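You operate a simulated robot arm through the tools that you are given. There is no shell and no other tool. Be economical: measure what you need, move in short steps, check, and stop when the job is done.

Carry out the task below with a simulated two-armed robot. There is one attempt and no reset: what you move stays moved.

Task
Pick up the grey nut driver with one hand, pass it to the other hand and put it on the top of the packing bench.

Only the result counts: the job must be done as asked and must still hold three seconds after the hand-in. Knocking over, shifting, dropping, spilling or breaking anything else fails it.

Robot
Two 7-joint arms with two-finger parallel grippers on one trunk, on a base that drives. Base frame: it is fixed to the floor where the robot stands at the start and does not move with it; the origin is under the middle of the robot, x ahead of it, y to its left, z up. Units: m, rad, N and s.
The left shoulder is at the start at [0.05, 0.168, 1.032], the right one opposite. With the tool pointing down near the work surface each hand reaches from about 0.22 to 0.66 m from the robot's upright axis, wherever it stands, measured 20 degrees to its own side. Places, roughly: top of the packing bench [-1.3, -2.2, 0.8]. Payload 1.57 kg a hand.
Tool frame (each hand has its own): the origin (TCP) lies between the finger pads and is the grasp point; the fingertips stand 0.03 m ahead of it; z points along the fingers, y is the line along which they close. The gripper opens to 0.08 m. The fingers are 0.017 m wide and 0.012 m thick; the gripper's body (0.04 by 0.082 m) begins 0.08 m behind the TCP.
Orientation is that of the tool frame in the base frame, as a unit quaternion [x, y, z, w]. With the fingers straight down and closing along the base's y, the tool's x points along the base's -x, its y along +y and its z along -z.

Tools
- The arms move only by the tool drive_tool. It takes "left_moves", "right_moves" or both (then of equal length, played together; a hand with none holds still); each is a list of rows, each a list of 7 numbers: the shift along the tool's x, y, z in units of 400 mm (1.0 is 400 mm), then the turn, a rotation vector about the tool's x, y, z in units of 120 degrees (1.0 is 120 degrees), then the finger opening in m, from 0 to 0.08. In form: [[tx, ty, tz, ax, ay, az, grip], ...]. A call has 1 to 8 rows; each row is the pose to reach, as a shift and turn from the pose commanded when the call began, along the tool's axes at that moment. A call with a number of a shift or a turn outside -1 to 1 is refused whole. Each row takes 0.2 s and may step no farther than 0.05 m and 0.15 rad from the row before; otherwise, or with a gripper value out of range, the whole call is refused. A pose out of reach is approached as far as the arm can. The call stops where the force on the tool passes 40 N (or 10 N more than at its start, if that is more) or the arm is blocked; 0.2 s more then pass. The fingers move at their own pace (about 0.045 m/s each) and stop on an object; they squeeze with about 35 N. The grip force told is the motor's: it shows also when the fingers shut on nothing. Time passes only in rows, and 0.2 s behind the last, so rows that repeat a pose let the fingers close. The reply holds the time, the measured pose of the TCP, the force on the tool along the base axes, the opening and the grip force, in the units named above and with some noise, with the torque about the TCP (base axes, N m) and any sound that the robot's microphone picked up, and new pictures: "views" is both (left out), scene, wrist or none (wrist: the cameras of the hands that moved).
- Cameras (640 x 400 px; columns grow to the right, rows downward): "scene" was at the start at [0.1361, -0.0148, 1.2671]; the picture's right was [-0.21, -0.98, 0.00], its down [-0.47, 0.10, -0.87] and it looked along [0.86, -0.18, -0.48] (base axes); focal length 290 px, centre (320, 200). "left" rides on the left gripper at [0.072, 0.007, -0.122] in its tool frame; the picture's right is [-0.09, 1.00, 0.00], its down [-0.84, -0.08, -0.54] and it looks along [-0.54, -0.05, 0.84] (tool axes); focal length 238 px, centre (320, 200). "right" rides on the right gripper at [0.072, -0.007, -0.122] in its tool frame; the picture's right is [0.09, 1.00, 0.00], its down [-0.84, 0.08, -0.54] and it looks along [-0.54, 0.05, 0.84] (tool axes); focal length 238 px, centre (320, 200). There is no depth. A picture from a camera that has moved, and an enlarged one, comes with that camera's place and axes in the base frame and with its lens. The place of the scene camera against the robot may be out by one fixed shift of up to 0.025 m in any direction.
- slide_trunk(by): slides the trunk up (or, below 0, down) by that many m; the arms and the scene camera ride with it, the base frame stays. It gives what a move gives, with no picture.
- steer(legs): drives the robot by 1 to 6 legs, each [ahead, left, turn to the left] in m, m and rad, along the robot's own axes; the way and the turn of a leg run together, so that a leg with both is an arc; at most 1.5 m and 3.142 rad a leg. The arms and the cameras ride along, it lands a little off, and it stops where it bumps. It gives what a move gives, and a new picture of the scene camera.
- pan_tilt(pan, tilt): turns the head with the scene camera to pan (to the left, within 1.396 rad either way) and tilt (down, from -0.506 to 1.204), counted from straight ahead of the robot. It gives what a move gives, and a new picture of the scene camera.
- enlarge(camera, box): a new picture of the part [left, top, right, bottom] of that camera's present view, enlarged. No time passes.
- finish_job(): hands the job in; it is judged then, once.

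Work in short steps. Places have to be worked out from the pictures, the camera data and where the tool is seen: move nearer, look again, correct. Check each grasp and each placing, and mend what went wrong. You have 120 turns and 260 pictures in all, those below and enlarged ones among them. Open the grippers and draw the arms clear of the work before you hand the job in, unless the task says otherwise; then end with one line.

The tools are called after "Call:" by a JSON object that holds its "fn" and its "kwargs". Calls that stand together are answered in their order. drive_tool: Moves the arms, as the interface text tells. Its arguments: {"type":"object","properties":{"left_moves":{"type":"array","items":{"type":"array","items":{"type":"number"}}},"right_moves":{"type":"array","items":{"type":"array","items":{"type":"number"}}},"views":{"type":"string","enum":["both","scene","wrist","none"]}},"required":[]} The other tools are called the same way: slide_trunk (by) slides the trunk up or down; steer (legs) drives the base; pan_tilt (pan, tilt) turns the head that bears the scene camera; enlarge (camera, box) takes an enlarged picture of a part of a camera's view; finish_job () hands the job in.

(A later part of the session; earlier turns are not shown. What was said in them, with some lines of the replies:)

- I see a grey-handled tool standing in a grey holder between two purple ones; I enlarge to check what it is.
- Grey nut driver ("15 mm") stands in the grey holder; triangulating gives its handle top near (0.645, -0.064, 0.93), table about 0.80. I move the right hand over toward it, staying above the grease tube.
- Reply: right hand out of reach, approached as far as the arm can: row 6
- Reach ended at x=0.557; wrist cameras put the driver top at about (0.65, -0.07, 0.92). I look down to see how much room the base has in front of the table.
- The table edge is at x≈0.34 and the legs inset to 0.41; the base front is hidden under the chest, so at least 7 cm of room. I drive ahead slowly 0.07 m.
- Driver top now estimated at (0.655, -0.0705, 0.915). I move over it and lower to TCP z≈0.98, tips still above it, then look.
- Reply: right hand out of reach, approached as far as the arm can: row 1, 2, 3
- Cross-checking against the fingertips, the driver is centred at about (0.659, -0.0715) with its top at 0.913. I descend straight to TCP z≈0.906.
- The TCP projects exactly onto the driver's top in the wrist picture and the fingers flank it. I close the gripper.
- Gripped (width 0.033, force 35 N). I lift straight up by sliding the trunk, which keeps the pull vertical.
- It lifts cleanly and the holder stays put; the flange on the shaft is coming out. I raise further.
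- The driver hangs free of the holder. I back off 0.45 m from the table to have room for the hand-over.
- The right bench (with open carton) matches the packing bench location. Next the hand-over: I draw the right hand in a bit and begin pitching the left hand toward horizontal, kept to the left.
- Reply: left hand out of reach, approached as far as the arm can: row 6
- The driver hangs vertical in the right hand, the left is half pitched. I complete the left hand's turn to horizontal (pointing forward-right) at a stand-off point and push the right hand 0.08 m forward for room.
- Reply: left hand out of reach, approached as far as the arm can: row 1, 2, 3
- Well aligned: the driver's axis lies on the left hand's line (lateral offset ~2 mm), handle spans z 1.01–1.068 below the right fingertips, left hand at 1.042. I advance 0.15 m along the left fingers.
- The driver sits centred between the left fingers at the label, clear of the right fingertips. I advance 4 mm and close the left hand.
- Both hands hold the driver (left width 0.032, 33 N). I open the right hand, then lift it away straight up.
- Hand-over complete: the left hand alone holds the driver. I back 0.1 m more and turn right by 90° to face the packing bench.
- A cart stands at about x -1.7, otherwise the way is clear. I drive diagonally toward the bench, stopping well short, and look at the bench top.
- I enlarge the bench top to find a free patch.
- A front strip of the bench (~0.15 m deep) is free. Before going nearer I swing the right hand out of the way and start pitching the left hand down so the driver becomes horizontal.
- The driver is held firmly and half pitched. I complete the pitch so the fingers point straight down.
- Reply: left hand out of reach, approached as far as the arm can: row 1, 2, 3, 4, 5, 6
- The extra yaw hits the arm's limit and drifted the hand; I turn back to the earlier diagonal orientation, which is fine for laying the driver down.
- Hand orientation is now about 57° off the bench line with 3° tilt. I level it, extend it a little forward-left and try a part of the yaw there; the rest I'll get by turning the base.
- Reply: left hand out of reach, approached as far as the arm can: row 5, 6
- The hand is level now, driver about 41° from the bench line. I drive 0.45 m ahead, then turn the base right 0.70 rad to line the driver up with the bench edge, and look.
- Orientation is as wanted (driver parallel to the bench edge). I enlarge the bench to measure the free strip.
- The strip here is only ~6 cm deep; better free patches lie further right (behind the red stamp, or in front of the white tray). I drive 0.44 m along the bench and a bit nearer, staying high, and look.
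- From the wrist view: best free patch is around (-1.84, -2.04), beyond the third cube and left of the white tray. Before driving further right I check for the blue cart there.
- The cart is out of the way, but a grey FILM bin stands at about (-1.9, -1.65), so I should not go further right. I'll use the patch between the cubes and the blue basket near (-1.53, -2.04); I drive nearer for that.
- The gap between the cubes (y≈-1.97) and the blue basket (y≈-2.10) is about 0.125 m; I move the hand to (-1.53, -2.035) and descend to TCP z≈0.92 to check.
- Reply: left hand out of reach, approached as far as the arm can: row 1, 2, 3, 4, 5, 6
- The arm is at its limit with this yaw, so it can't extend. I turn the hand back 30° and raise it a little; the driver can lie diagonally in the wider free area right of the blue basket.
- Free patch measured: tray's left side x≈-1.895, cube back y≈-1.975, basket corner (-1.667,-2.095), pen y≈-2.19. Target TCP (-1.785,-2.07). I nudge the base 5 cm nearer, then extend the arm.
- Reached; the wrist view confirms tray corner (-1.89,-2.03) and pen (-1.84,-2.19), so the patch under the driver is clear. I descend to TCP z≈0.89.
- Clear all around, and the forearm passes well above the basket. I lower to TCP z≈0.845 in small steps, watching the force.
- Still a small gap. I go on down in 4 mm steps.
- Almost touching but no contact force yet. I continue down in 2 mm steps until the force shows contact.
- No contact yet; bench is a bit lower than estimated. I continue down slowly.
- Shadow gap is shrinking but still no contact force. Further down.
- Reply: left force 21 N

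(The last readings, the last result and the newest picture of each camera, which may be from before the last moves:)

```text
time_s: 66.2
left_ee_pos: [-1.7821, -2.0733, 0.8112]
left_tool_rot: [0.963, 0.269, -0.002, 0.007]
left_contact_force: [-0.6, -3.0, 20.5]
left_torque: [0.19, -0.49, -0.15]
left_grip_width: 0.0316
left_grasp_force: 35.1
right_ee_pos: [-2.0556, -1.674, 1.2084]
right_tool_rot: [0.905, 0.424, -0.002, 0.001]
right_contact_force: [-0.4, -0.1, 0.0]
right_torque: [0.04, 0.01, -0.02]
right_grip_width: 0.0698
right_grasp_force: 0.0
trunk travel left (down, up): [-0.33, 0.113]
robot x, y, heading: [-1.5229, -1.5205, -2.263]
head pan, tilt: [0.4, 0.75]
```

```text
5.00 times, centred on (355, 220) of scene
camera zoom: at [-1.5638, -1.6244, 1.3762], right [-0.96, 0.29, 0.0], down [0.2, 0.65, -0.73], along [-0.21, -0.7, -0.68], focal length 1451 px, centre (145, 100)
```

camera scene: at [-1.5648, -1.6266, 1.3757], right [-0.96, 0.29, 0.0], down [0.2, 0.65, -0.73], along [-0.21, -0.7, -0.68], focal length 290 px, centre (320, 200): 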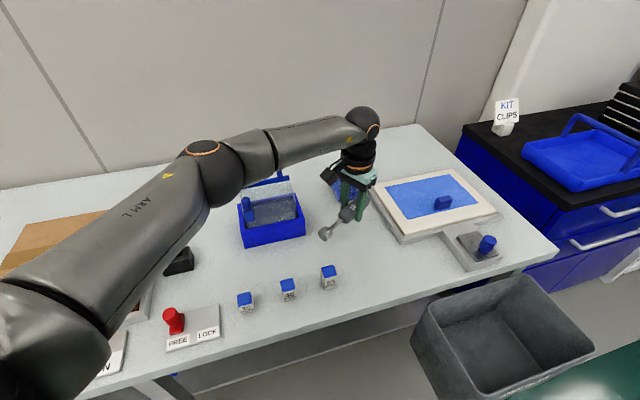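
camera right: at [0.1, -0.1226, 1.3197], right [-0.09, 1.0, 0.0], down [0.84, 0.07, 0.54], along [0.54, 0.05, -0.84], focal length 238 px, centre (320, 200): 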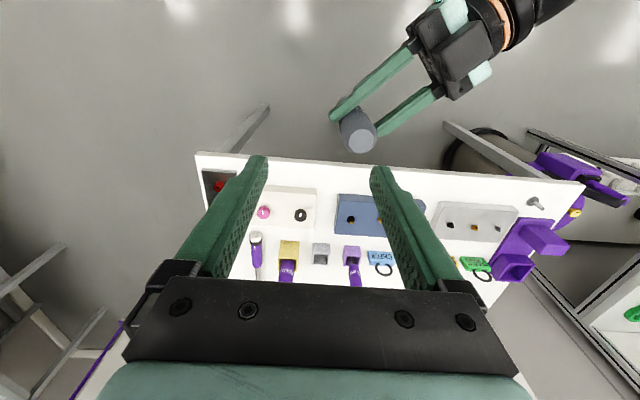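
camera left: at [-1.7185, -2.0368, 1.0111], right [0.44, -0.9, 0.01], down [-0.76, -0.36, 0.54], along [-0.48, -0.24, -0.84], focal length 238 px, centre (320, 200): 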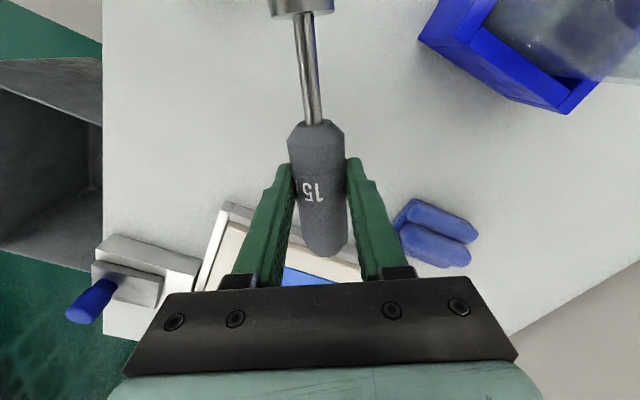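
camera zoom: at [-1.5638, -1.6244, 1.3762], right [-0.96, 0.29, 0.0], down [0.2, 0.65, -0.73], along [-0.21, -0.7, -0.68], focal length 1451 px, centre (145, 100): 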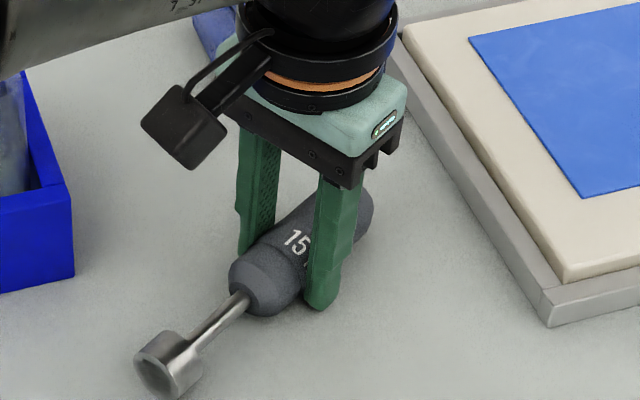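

Contact: 20 N up. I relax 2 mm and open the fingers gently to 0.05.

Call:
{"fn": "drive_tool", "kwargs": {"left_moves": [[0, 0, -0.004, 0, 0, 0, 0.01], [0, 0, -0.005, 0, 0, 0, 0.033], [0, 0, -0.005, 0, 0, 0, 0.037], [0, 0, -0.005, 0, 0, 0, 0.042], [0, 0, -0.005, 0, 0, 0, 0.05], [0, 0, -0.005, 0, 0, 0, 0.05]], "views": "wrist"}}

Call:
{"fn": "enlarge", "kwargs": {"camera": "scene", "box": [310, 180, 400, 260]}}

```text
time_s: 67.6
left_ee_pos: [-1.7793, -2.0744, 0.8106]
left_tool_rot: [0.963, 0.269, 0.003, 0.005]
left_contact_force: [4.9, -8.9, 10.2]
left_torque: [-0.01, 0.04, 0.04]
left_grip_width: 0.0413
left_grasp_force: 0.0
right_ee_pos: [-2.0567, -1.6749, 1.2074]
right_tool_rot: [0.905, 0.426, -0.001, 0.001]
right_contact_force: [-0.1, -0.7, 0.2]
right_torque: [0.01, -0.01, -0.02]
right_grip_width: 0.0702
right_grasp_force: 0.0
trunk travel left (down, up): [-0.33, 0.113]
robot x, y, heading: [-1.5264, -1.5226, -2.261]
head pan, tilt: [0.4, 0.75]
camera left: at [-1.7167, -2.0408, 0.933], right [0.44, -0.9, 0.01], down [-0.76, -0.36, 0.54], along [-0.48, -0.25, -0.84], focal length 238 px, centre (320, 200)
```

left: 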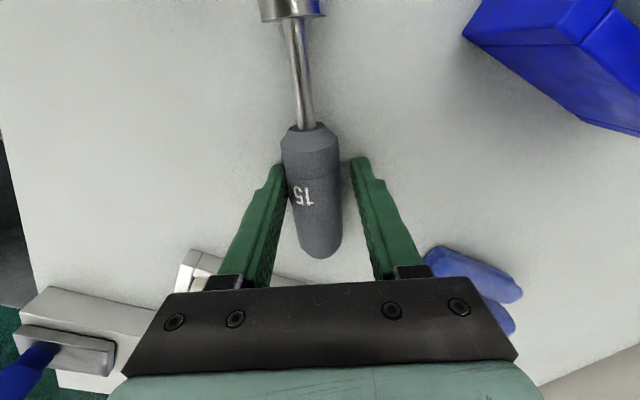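

```text
5.00 times, centred on (355, 220) of scene
camera zoom: at [-1.5636, -1.6261, 1.3758], right [-0.96, 0.29, 0.0], down [0.2, 0.65, -0.73], along [-0.21, -0.7, -0.68], focal length 1451 px, centre (145, 100)
```

zoom: 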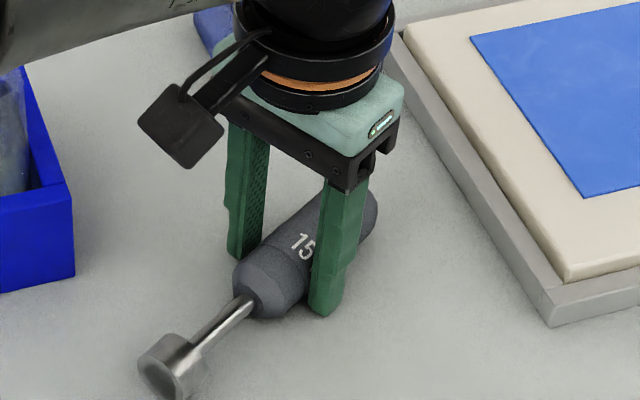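

Released; the fingertips rest on the bench (10 N). I raise a few mm while opening a bit more, then check.

Call:
{"fn": "drive_tool", "kwargs": {"left_moves": [[0, 0, -0.008, 0, 0, 0, 0.045], [0, 0, -0.012, 0, 0, 0, 0.055], [0, 0, -0.012, 0, 0, 0, 0.06]], "views": "wrist"}}

Call:
{"fn": "enlarge", "kwargs": {"camera": "scene", "box": [310, 180, 400, 260]}}

```text
time_s: 68.4
left_ee_pos: [-1.7818, -2.0732, 0.8141]
left_tool_rot: [0.963, 0.269, 0.002, 0.004]
left_contact_force: [0.4, 0.5, 0.7]
left_torque: [-0.01, -0.02, 0.01]
left_grip_width: 0.0602
left_grasp_force: 0.5
right_ee_pos: [-2.0553, -1.6746, 1.2072]
right_tool_rot: [0.905, 0.424, 0.0, 0.001]
right_contact_force: [0.0, 0.2, 0.9]
right_torque: [0.0, -0.01, 0.02]
right_grip_width: 0.07
right_grasp_force: 0.1
trunk travel left (down, up): [-0.33, 0.113]
robot x, y, heading: [-1.5226, -1.5195, -2.262]
head pan, tilt: [0.4, 0.75]
camera left: at [-1.7182, -2.0395, 0.9372], right [0.44, -0.9, 0.01], down [-0.76, -0.36, 0.54], along [-0.48, -0.24, -0.84], focal length 238 px, centre (320, 200)
```

left: 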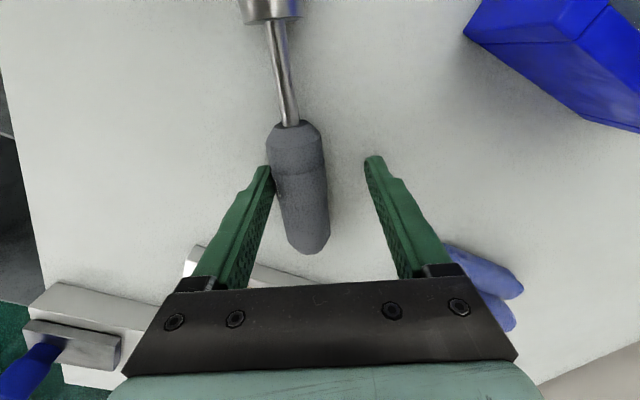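

```text
5.00 times, centred on (355, 220) of scene
camera zoom: at [-1.5646, -1.6262, 1.3757], right [-0.96, 0.29, 0.0], down [0.2, 0.65, -0.73], along [-0.21, -0.7, -0.68], focal length 1451 px, centre (145, 100)
```

zoom: 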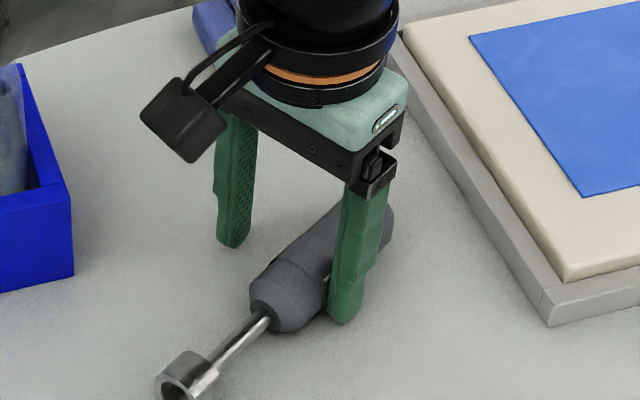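

The driver rolled ~1 cm with the opening finger and now leans against it. I hold still for a second to let it settle, then look.

Call:
{"fn": "drive_tool", "kwargs": {"left_moves": [[0, 0, 0, 0, 0, 0, 0.06], [0, 0, 0, 0, 0, 0, 0.06], [0, 0, 0, 0, 0, 0, 0.06], [0, 0, 0, 0, 0, 0, 0.06], [0, 0, 0, 0, 0, 0, 0.06]], "views": "wrist"}}

```text
time_s: 69.6
left_ee_pos: [-1.7817, -2.073, 0.815]
left_tool_rot: [0.963, 0.268, 0.002, 0.005]
left_contact_force: [0.0, -0.5, 0.5]
left_torque: [0.02, 0.03, 0.06]
left_grip_width: 0.0603
left_grasp_force: 0.0
right_ee_pos: [-2.0558, -1.6745, 1.207]
right_tool_rot: [0.905, 0.425, -0.001, 0.0]
right_contact_force: [0.0, 0.2, -0.5]
right_torque: [-0.01, 0.01, 0.0]
right_grip_width: 0.07
right_grasp_force: 0.1
trunk travel left (down, up): [-0.33, 0.113]
robot x, y, heading: [-1.5268, -1.518, -2.271]
head pan, tilt: [0.4, 0.75]
camera left: at [-1.7179, -2.04, 0.9375], right [0.44, -0.9, 0.01], down [-0.76, -0.36, 0.54], along [-0.48, -0.24, -0.84], focal length 238 px, centre (320, 200)
```

left: 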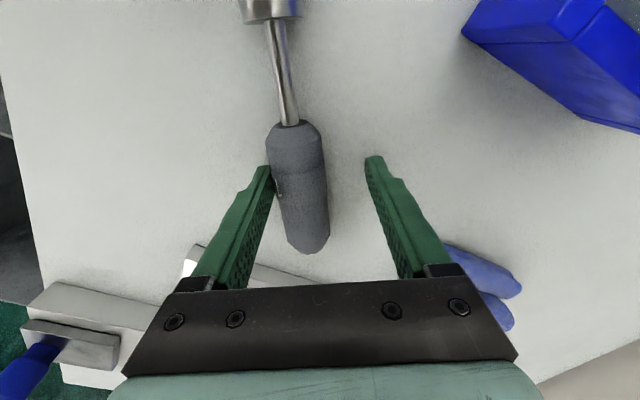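

I test whether it still wants to roll by opening 4 mm per finger more.

Call:
{"fn": "drive_tool", "kwargs": {"left_moves": [[0, 0, 0, 0, 0, 0, 0.064], [0, 0, 0, 0, 0, 0, 0.068], [0, 0, 0, 0, 0, 0, 0.068], [0, 0, 0, 0, 0, 0, 0.068], [0, 0, 0, 0, 0, 0, 0.068]], "views": "wrist"}}

```text
time_s: 70.8
left_ee_pos: [-1.7812, -2.0748, 0.8147]
left_tool_rot: [0.963, 0.269, 0.003, 0.004]
left_contact_force: [-0.6, -0.2, 0.4]
left_torque: [0.0, -0.02, 0.02]
left_grip_width: 0.0681
left_grasp_force: 0.1
right_ee_pos: [-2.0565, -1.6755, 1.2069]
right_tool_rot: [0.905, 0.425, -0.001, 0.001]
right_contact_force: [-0.1, 0.2, -0.1]
right_torque: [0.0, 0.04, 0.0]
right_grip_width: 0.0699
right_grasp_force: 0.1
trunk travel left (down, up): [-0.33, 0.113]
robot x, y, heading: [-1.5248, -1.5217, -2.271]
head pan, tilt: [0.4, 0.75]
camera left: at [-1.7179, -2.04, 0.9374], right [0.44, -0.9, 0.01], down [-0.76, -0.36, 0.54], along [-0.48, -0.24, -0.84], focal length 238 px, centre (320, 200)
```

left: 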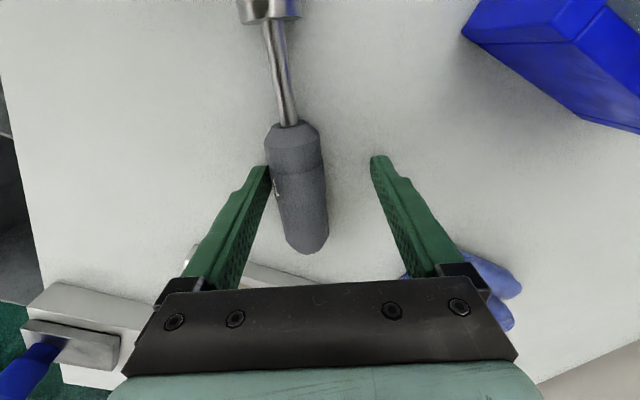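

It stays put now. I raise the hand straight up slowly.

Call:
{"fn": "drive_tool", "kwargs": {"left_moves": [[0, 0, -0.02, 0, 0, 0, 0.068], [0, 0, -0.05, 0, 0, 0, 0.068], [0, 0, -0.1, 0, 0, 0, 0.068], [0, 0, -0.18, 0, 0, 0, 0.068], [0, 0, -0.28, 0, 0, 0, 0.068], [0, 0, -0.38, 0, 0, 0, 0.068]]}}

Call:
{"fn": "enlarge", "kwargs": {"camera": "scene", "box": [220, 130, 460, 300]}}

```text
time_s: 72.2
left_ee_pos: [-1.7819, -2.0714, 0.9678]
left_tool_rot: [0.963, 0.271, 0.002, 0.005]
left_contact_force: [0.6, 0.8, 0.0]
left_torque: [0.02, -0.03, 0.03]
left_grip_width: 0.0682
left_grasp_force: 0.0
right_ee_pos: [-2.055, -1.6738, 1.2068]
right_tool_rot: [0.905, 0.425, -0.001, 0.001]
right_contact_force: [-0.9, 0.7, 0.0]
right_torque: [-0.01, 0.0, 0.01]
right_grip_width: 0.0701
right_grasp_force: 0.0
trunk travel left (down, up): [-0.33, 0.113]
robot x, y, heading: [-1.5203, -1.52, -2.266]
head pan, tilt: [0.4, 0.75]
camera scene: at [-1.5645, -1.6259, 1.3757], right [-0.96, 0.29, 0.0], down [0.2, 0.65, -0.73], along [-0.21, -0.7, -0.68], focal length 290 px, centre (320, 200)
camera left: at [-1.719, -2.0377, 1.0903], right [0.44, -0.9, 0.01], down [-0.76, -0.36, 0.54], along [-0.48, -0.24, -0.84], focal length 238 px, centre (320, 200)
```

scene: 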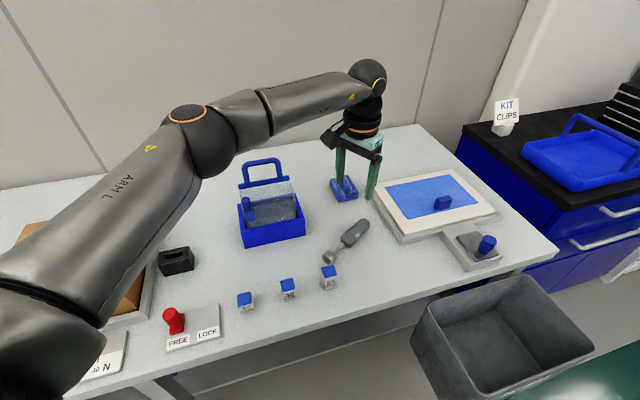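
left: 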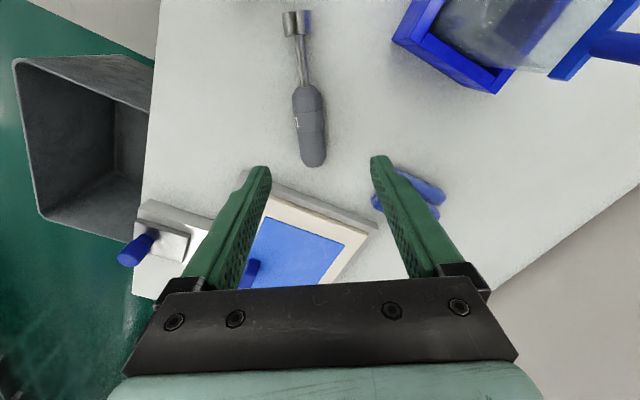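

```text
2.35 times, centred on (340, 215) of scene
camera zoom: at [-1.5645, -1.6259, 1.3757], right [-0.96, 0.29, 0.0], down [0.2, 0.65, -0.73], along [-0.21, -0.7, -0.68], focal length 683 px, centre (273, 165)
```

zoom: 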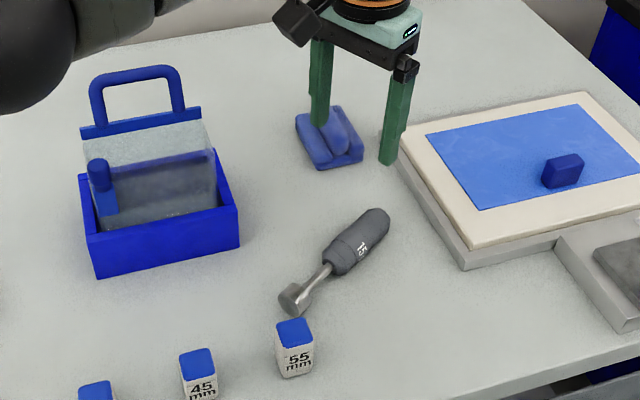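

The driver lies free on the bench, but close to the 55 mm cube and the label seems to have turned. I wait briefly and look whether it is still rolling.

Call:
{"fn": "drive_tool", "kwargs": {"left_moves": [[0, 0, -0.05, 0, 0, 0, 0.068]], "views": "none"}}

Call:
{"fn": "enlarge", "kwargs": {"camera": "scene", "box": [220, 130, 460, 300]}}

```text
time_s: 72.6
left_ee_pos: [-1.7821, -2.0722, 0.9859]
left_tool_rot: [0.963, 0.269, 0.002, 0.005]
left_contact_force: [-0.7, -0.5, -0.5]
left_torque: [0.02, -0.03, 0.0]
left_grip_width: 0.0681
left_grasp_force: 0.0
right_ee_pos: [-2.056, -1.6758, 1.2062]
right_tool_rot: [0.905, 0.425, -0.002, 0.001]
right_contact_force: [0.4, 0.4, 0.3]
right_torque: [0.01, -0.04, 0.04]
right_grip_width: 0.0701
right_grasp_force: 0.1
trunk travel left (down, up): [-0.33, 0.113]
robot x, y, heading: [-1.5234, -1.518, -2.262]
head pan, tilt: [0.4, 0.75]
```

```text
2.35 times, centred on (340, 215) of scene
camera zoom: at [-1.5645, -1.6259, 1.3758], right [-0.96, 0.29, 0.0], down [0.2, 0.65, -0.73], along [-0.21, -0.7, -0.68], focal length 683 px, centre (273, 165)
```

zoom: 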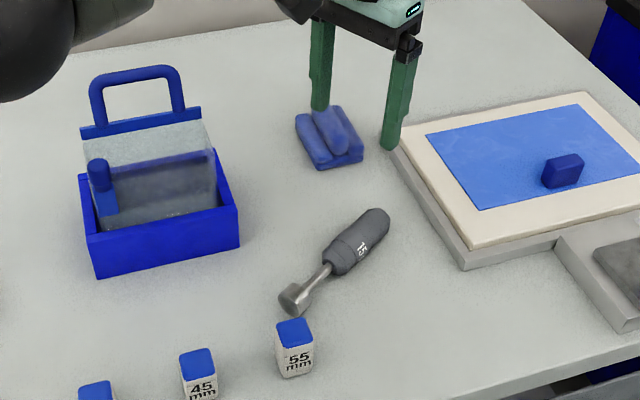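

The driver is at rest, not touching the cube. I raise the left hand further, then back the robot away from the bench.

Call:
{"fn": "drive_tool", "kwargs": {"left_moves": [[0, 0, -0.08, 0, 0, 0, 0.068], [0, 0, -0.16, 0, 0, 0, 0.068], [0.08, 0, -0.2, 0, 0, 0, 0.068], [0.16, 0, -0.2, 0, 0, 0, 0.068]], "views": "none"}}

Call:
{"fn": "steer", "kwargs": {"legs": [[-0.35, 0, 0]]}}

Call:
{"fn": "enlarge", "kwargs": {"camera": "scene", "box": [220, 100, 500, 290]}}

```text
time_s: 73.6
left_ee_pos: [-1.7287, -2.0385, 1.0678]
left_tool_rot: [0.963, 0.269, 0.002, 0.004]
left_contact_force: [0.5, 0.3, 0.3]
left_torque: [0.02, -0.02, 0.01]
left_grip_width: 0.068
left_grasp_force: 0.0
right_ee_pos: [-2.0542, -1.6748, 1.2061]
right_tool_rot: [0.905, 0.425, -0.001, 0.0]
right_contact_force: [-1.3, 0.3, 0.1]
right_torque: [-0.01, 0.02, -0.02]
right_grip_width: 0.0699
right_grasp_force: 0.0
trunk travel left (down, up): [-0.33, 0.113]
robot x, y, heading: [-1.5214, -1.5214, -2.262]
head pan, tilt: [0.4, 0.75]
```

```text
time_s: 75.8
left_ee_pos: [-1.5082, -1.7713, 1.0669]
left_tool_rot: [0.964, 0.267, 0.001, 0.005]
left_contact_force: [-0.2, 0.3, 0.4]
left_torque: [0.03, 0.01, 0.0]
left_grip_width: 0.0682
left_grasp_force: 0.1
right_ee_pos: [-1.8328, -1.4053, 1.2074]
right_tool_rot: [0.906, 0.424, -0.001, 0.0]
right_contact_force: [0.4, -0.1, 0.4]
right_torque: [-0.01, 0.02, 0.02]
right_grip_width: 0.0699
right_grasp_force: 0.0
trunk travel left (down, up): [-0.33, 0.113]
robot x, y, heading: [-1.3006, -1.2527, -2.269]
head pan, tilt: [0.4, 0.75]
camera scene: at [-1.3417, -1.3579, 1.3758], right [-0.96, 0.29, 0.0], down [0.2, 0.65, -0.73], along [-0.21, -0.7, -0.68], focal length 290 px, centre (320, 200)
```

scene: 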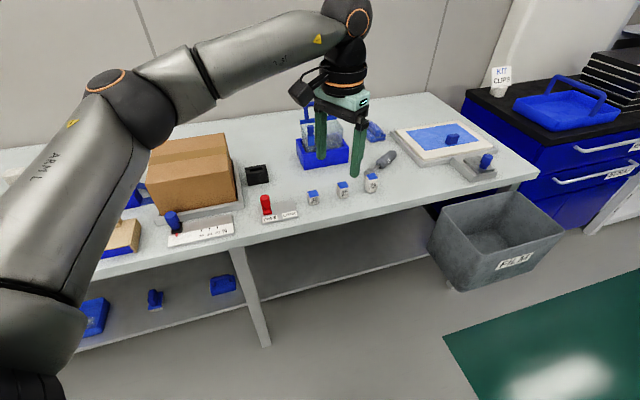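

```text
2.11 times, centred on (360, 195) of scene
camera zoom: at [-1.3417, -1.3579, 1.3758], right [-0.96, 0.29, 0.0], down [0.2, 0.65, -0.73], along [-0.21, -0.7, -0.68], focal length 611 px, centre (236, 210)
```

zoom: 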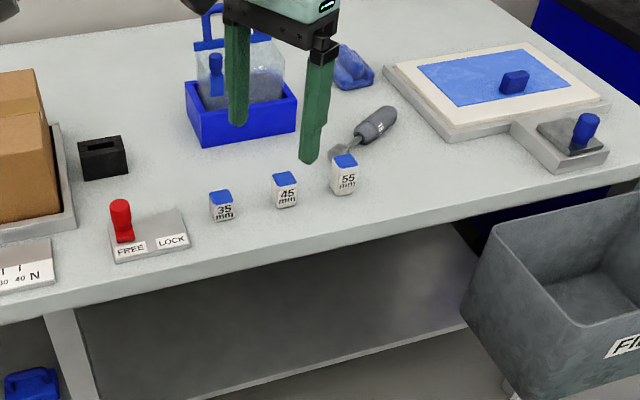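

The driver lies at rest on the packing bench, nothing else has moved, and both open hands are clear. I hand the job in.

Call:
{"fn": "finish_job", "kwargs": {}}

```text
The job is handed in.
```

The grey 15 mm nut driver was picked up with the right hand, passed to the left hand, and is lying at rest on top of the packing bench, just behind the 55 mm cube but not touching it. Nothing else on either bench appeared to have moved.
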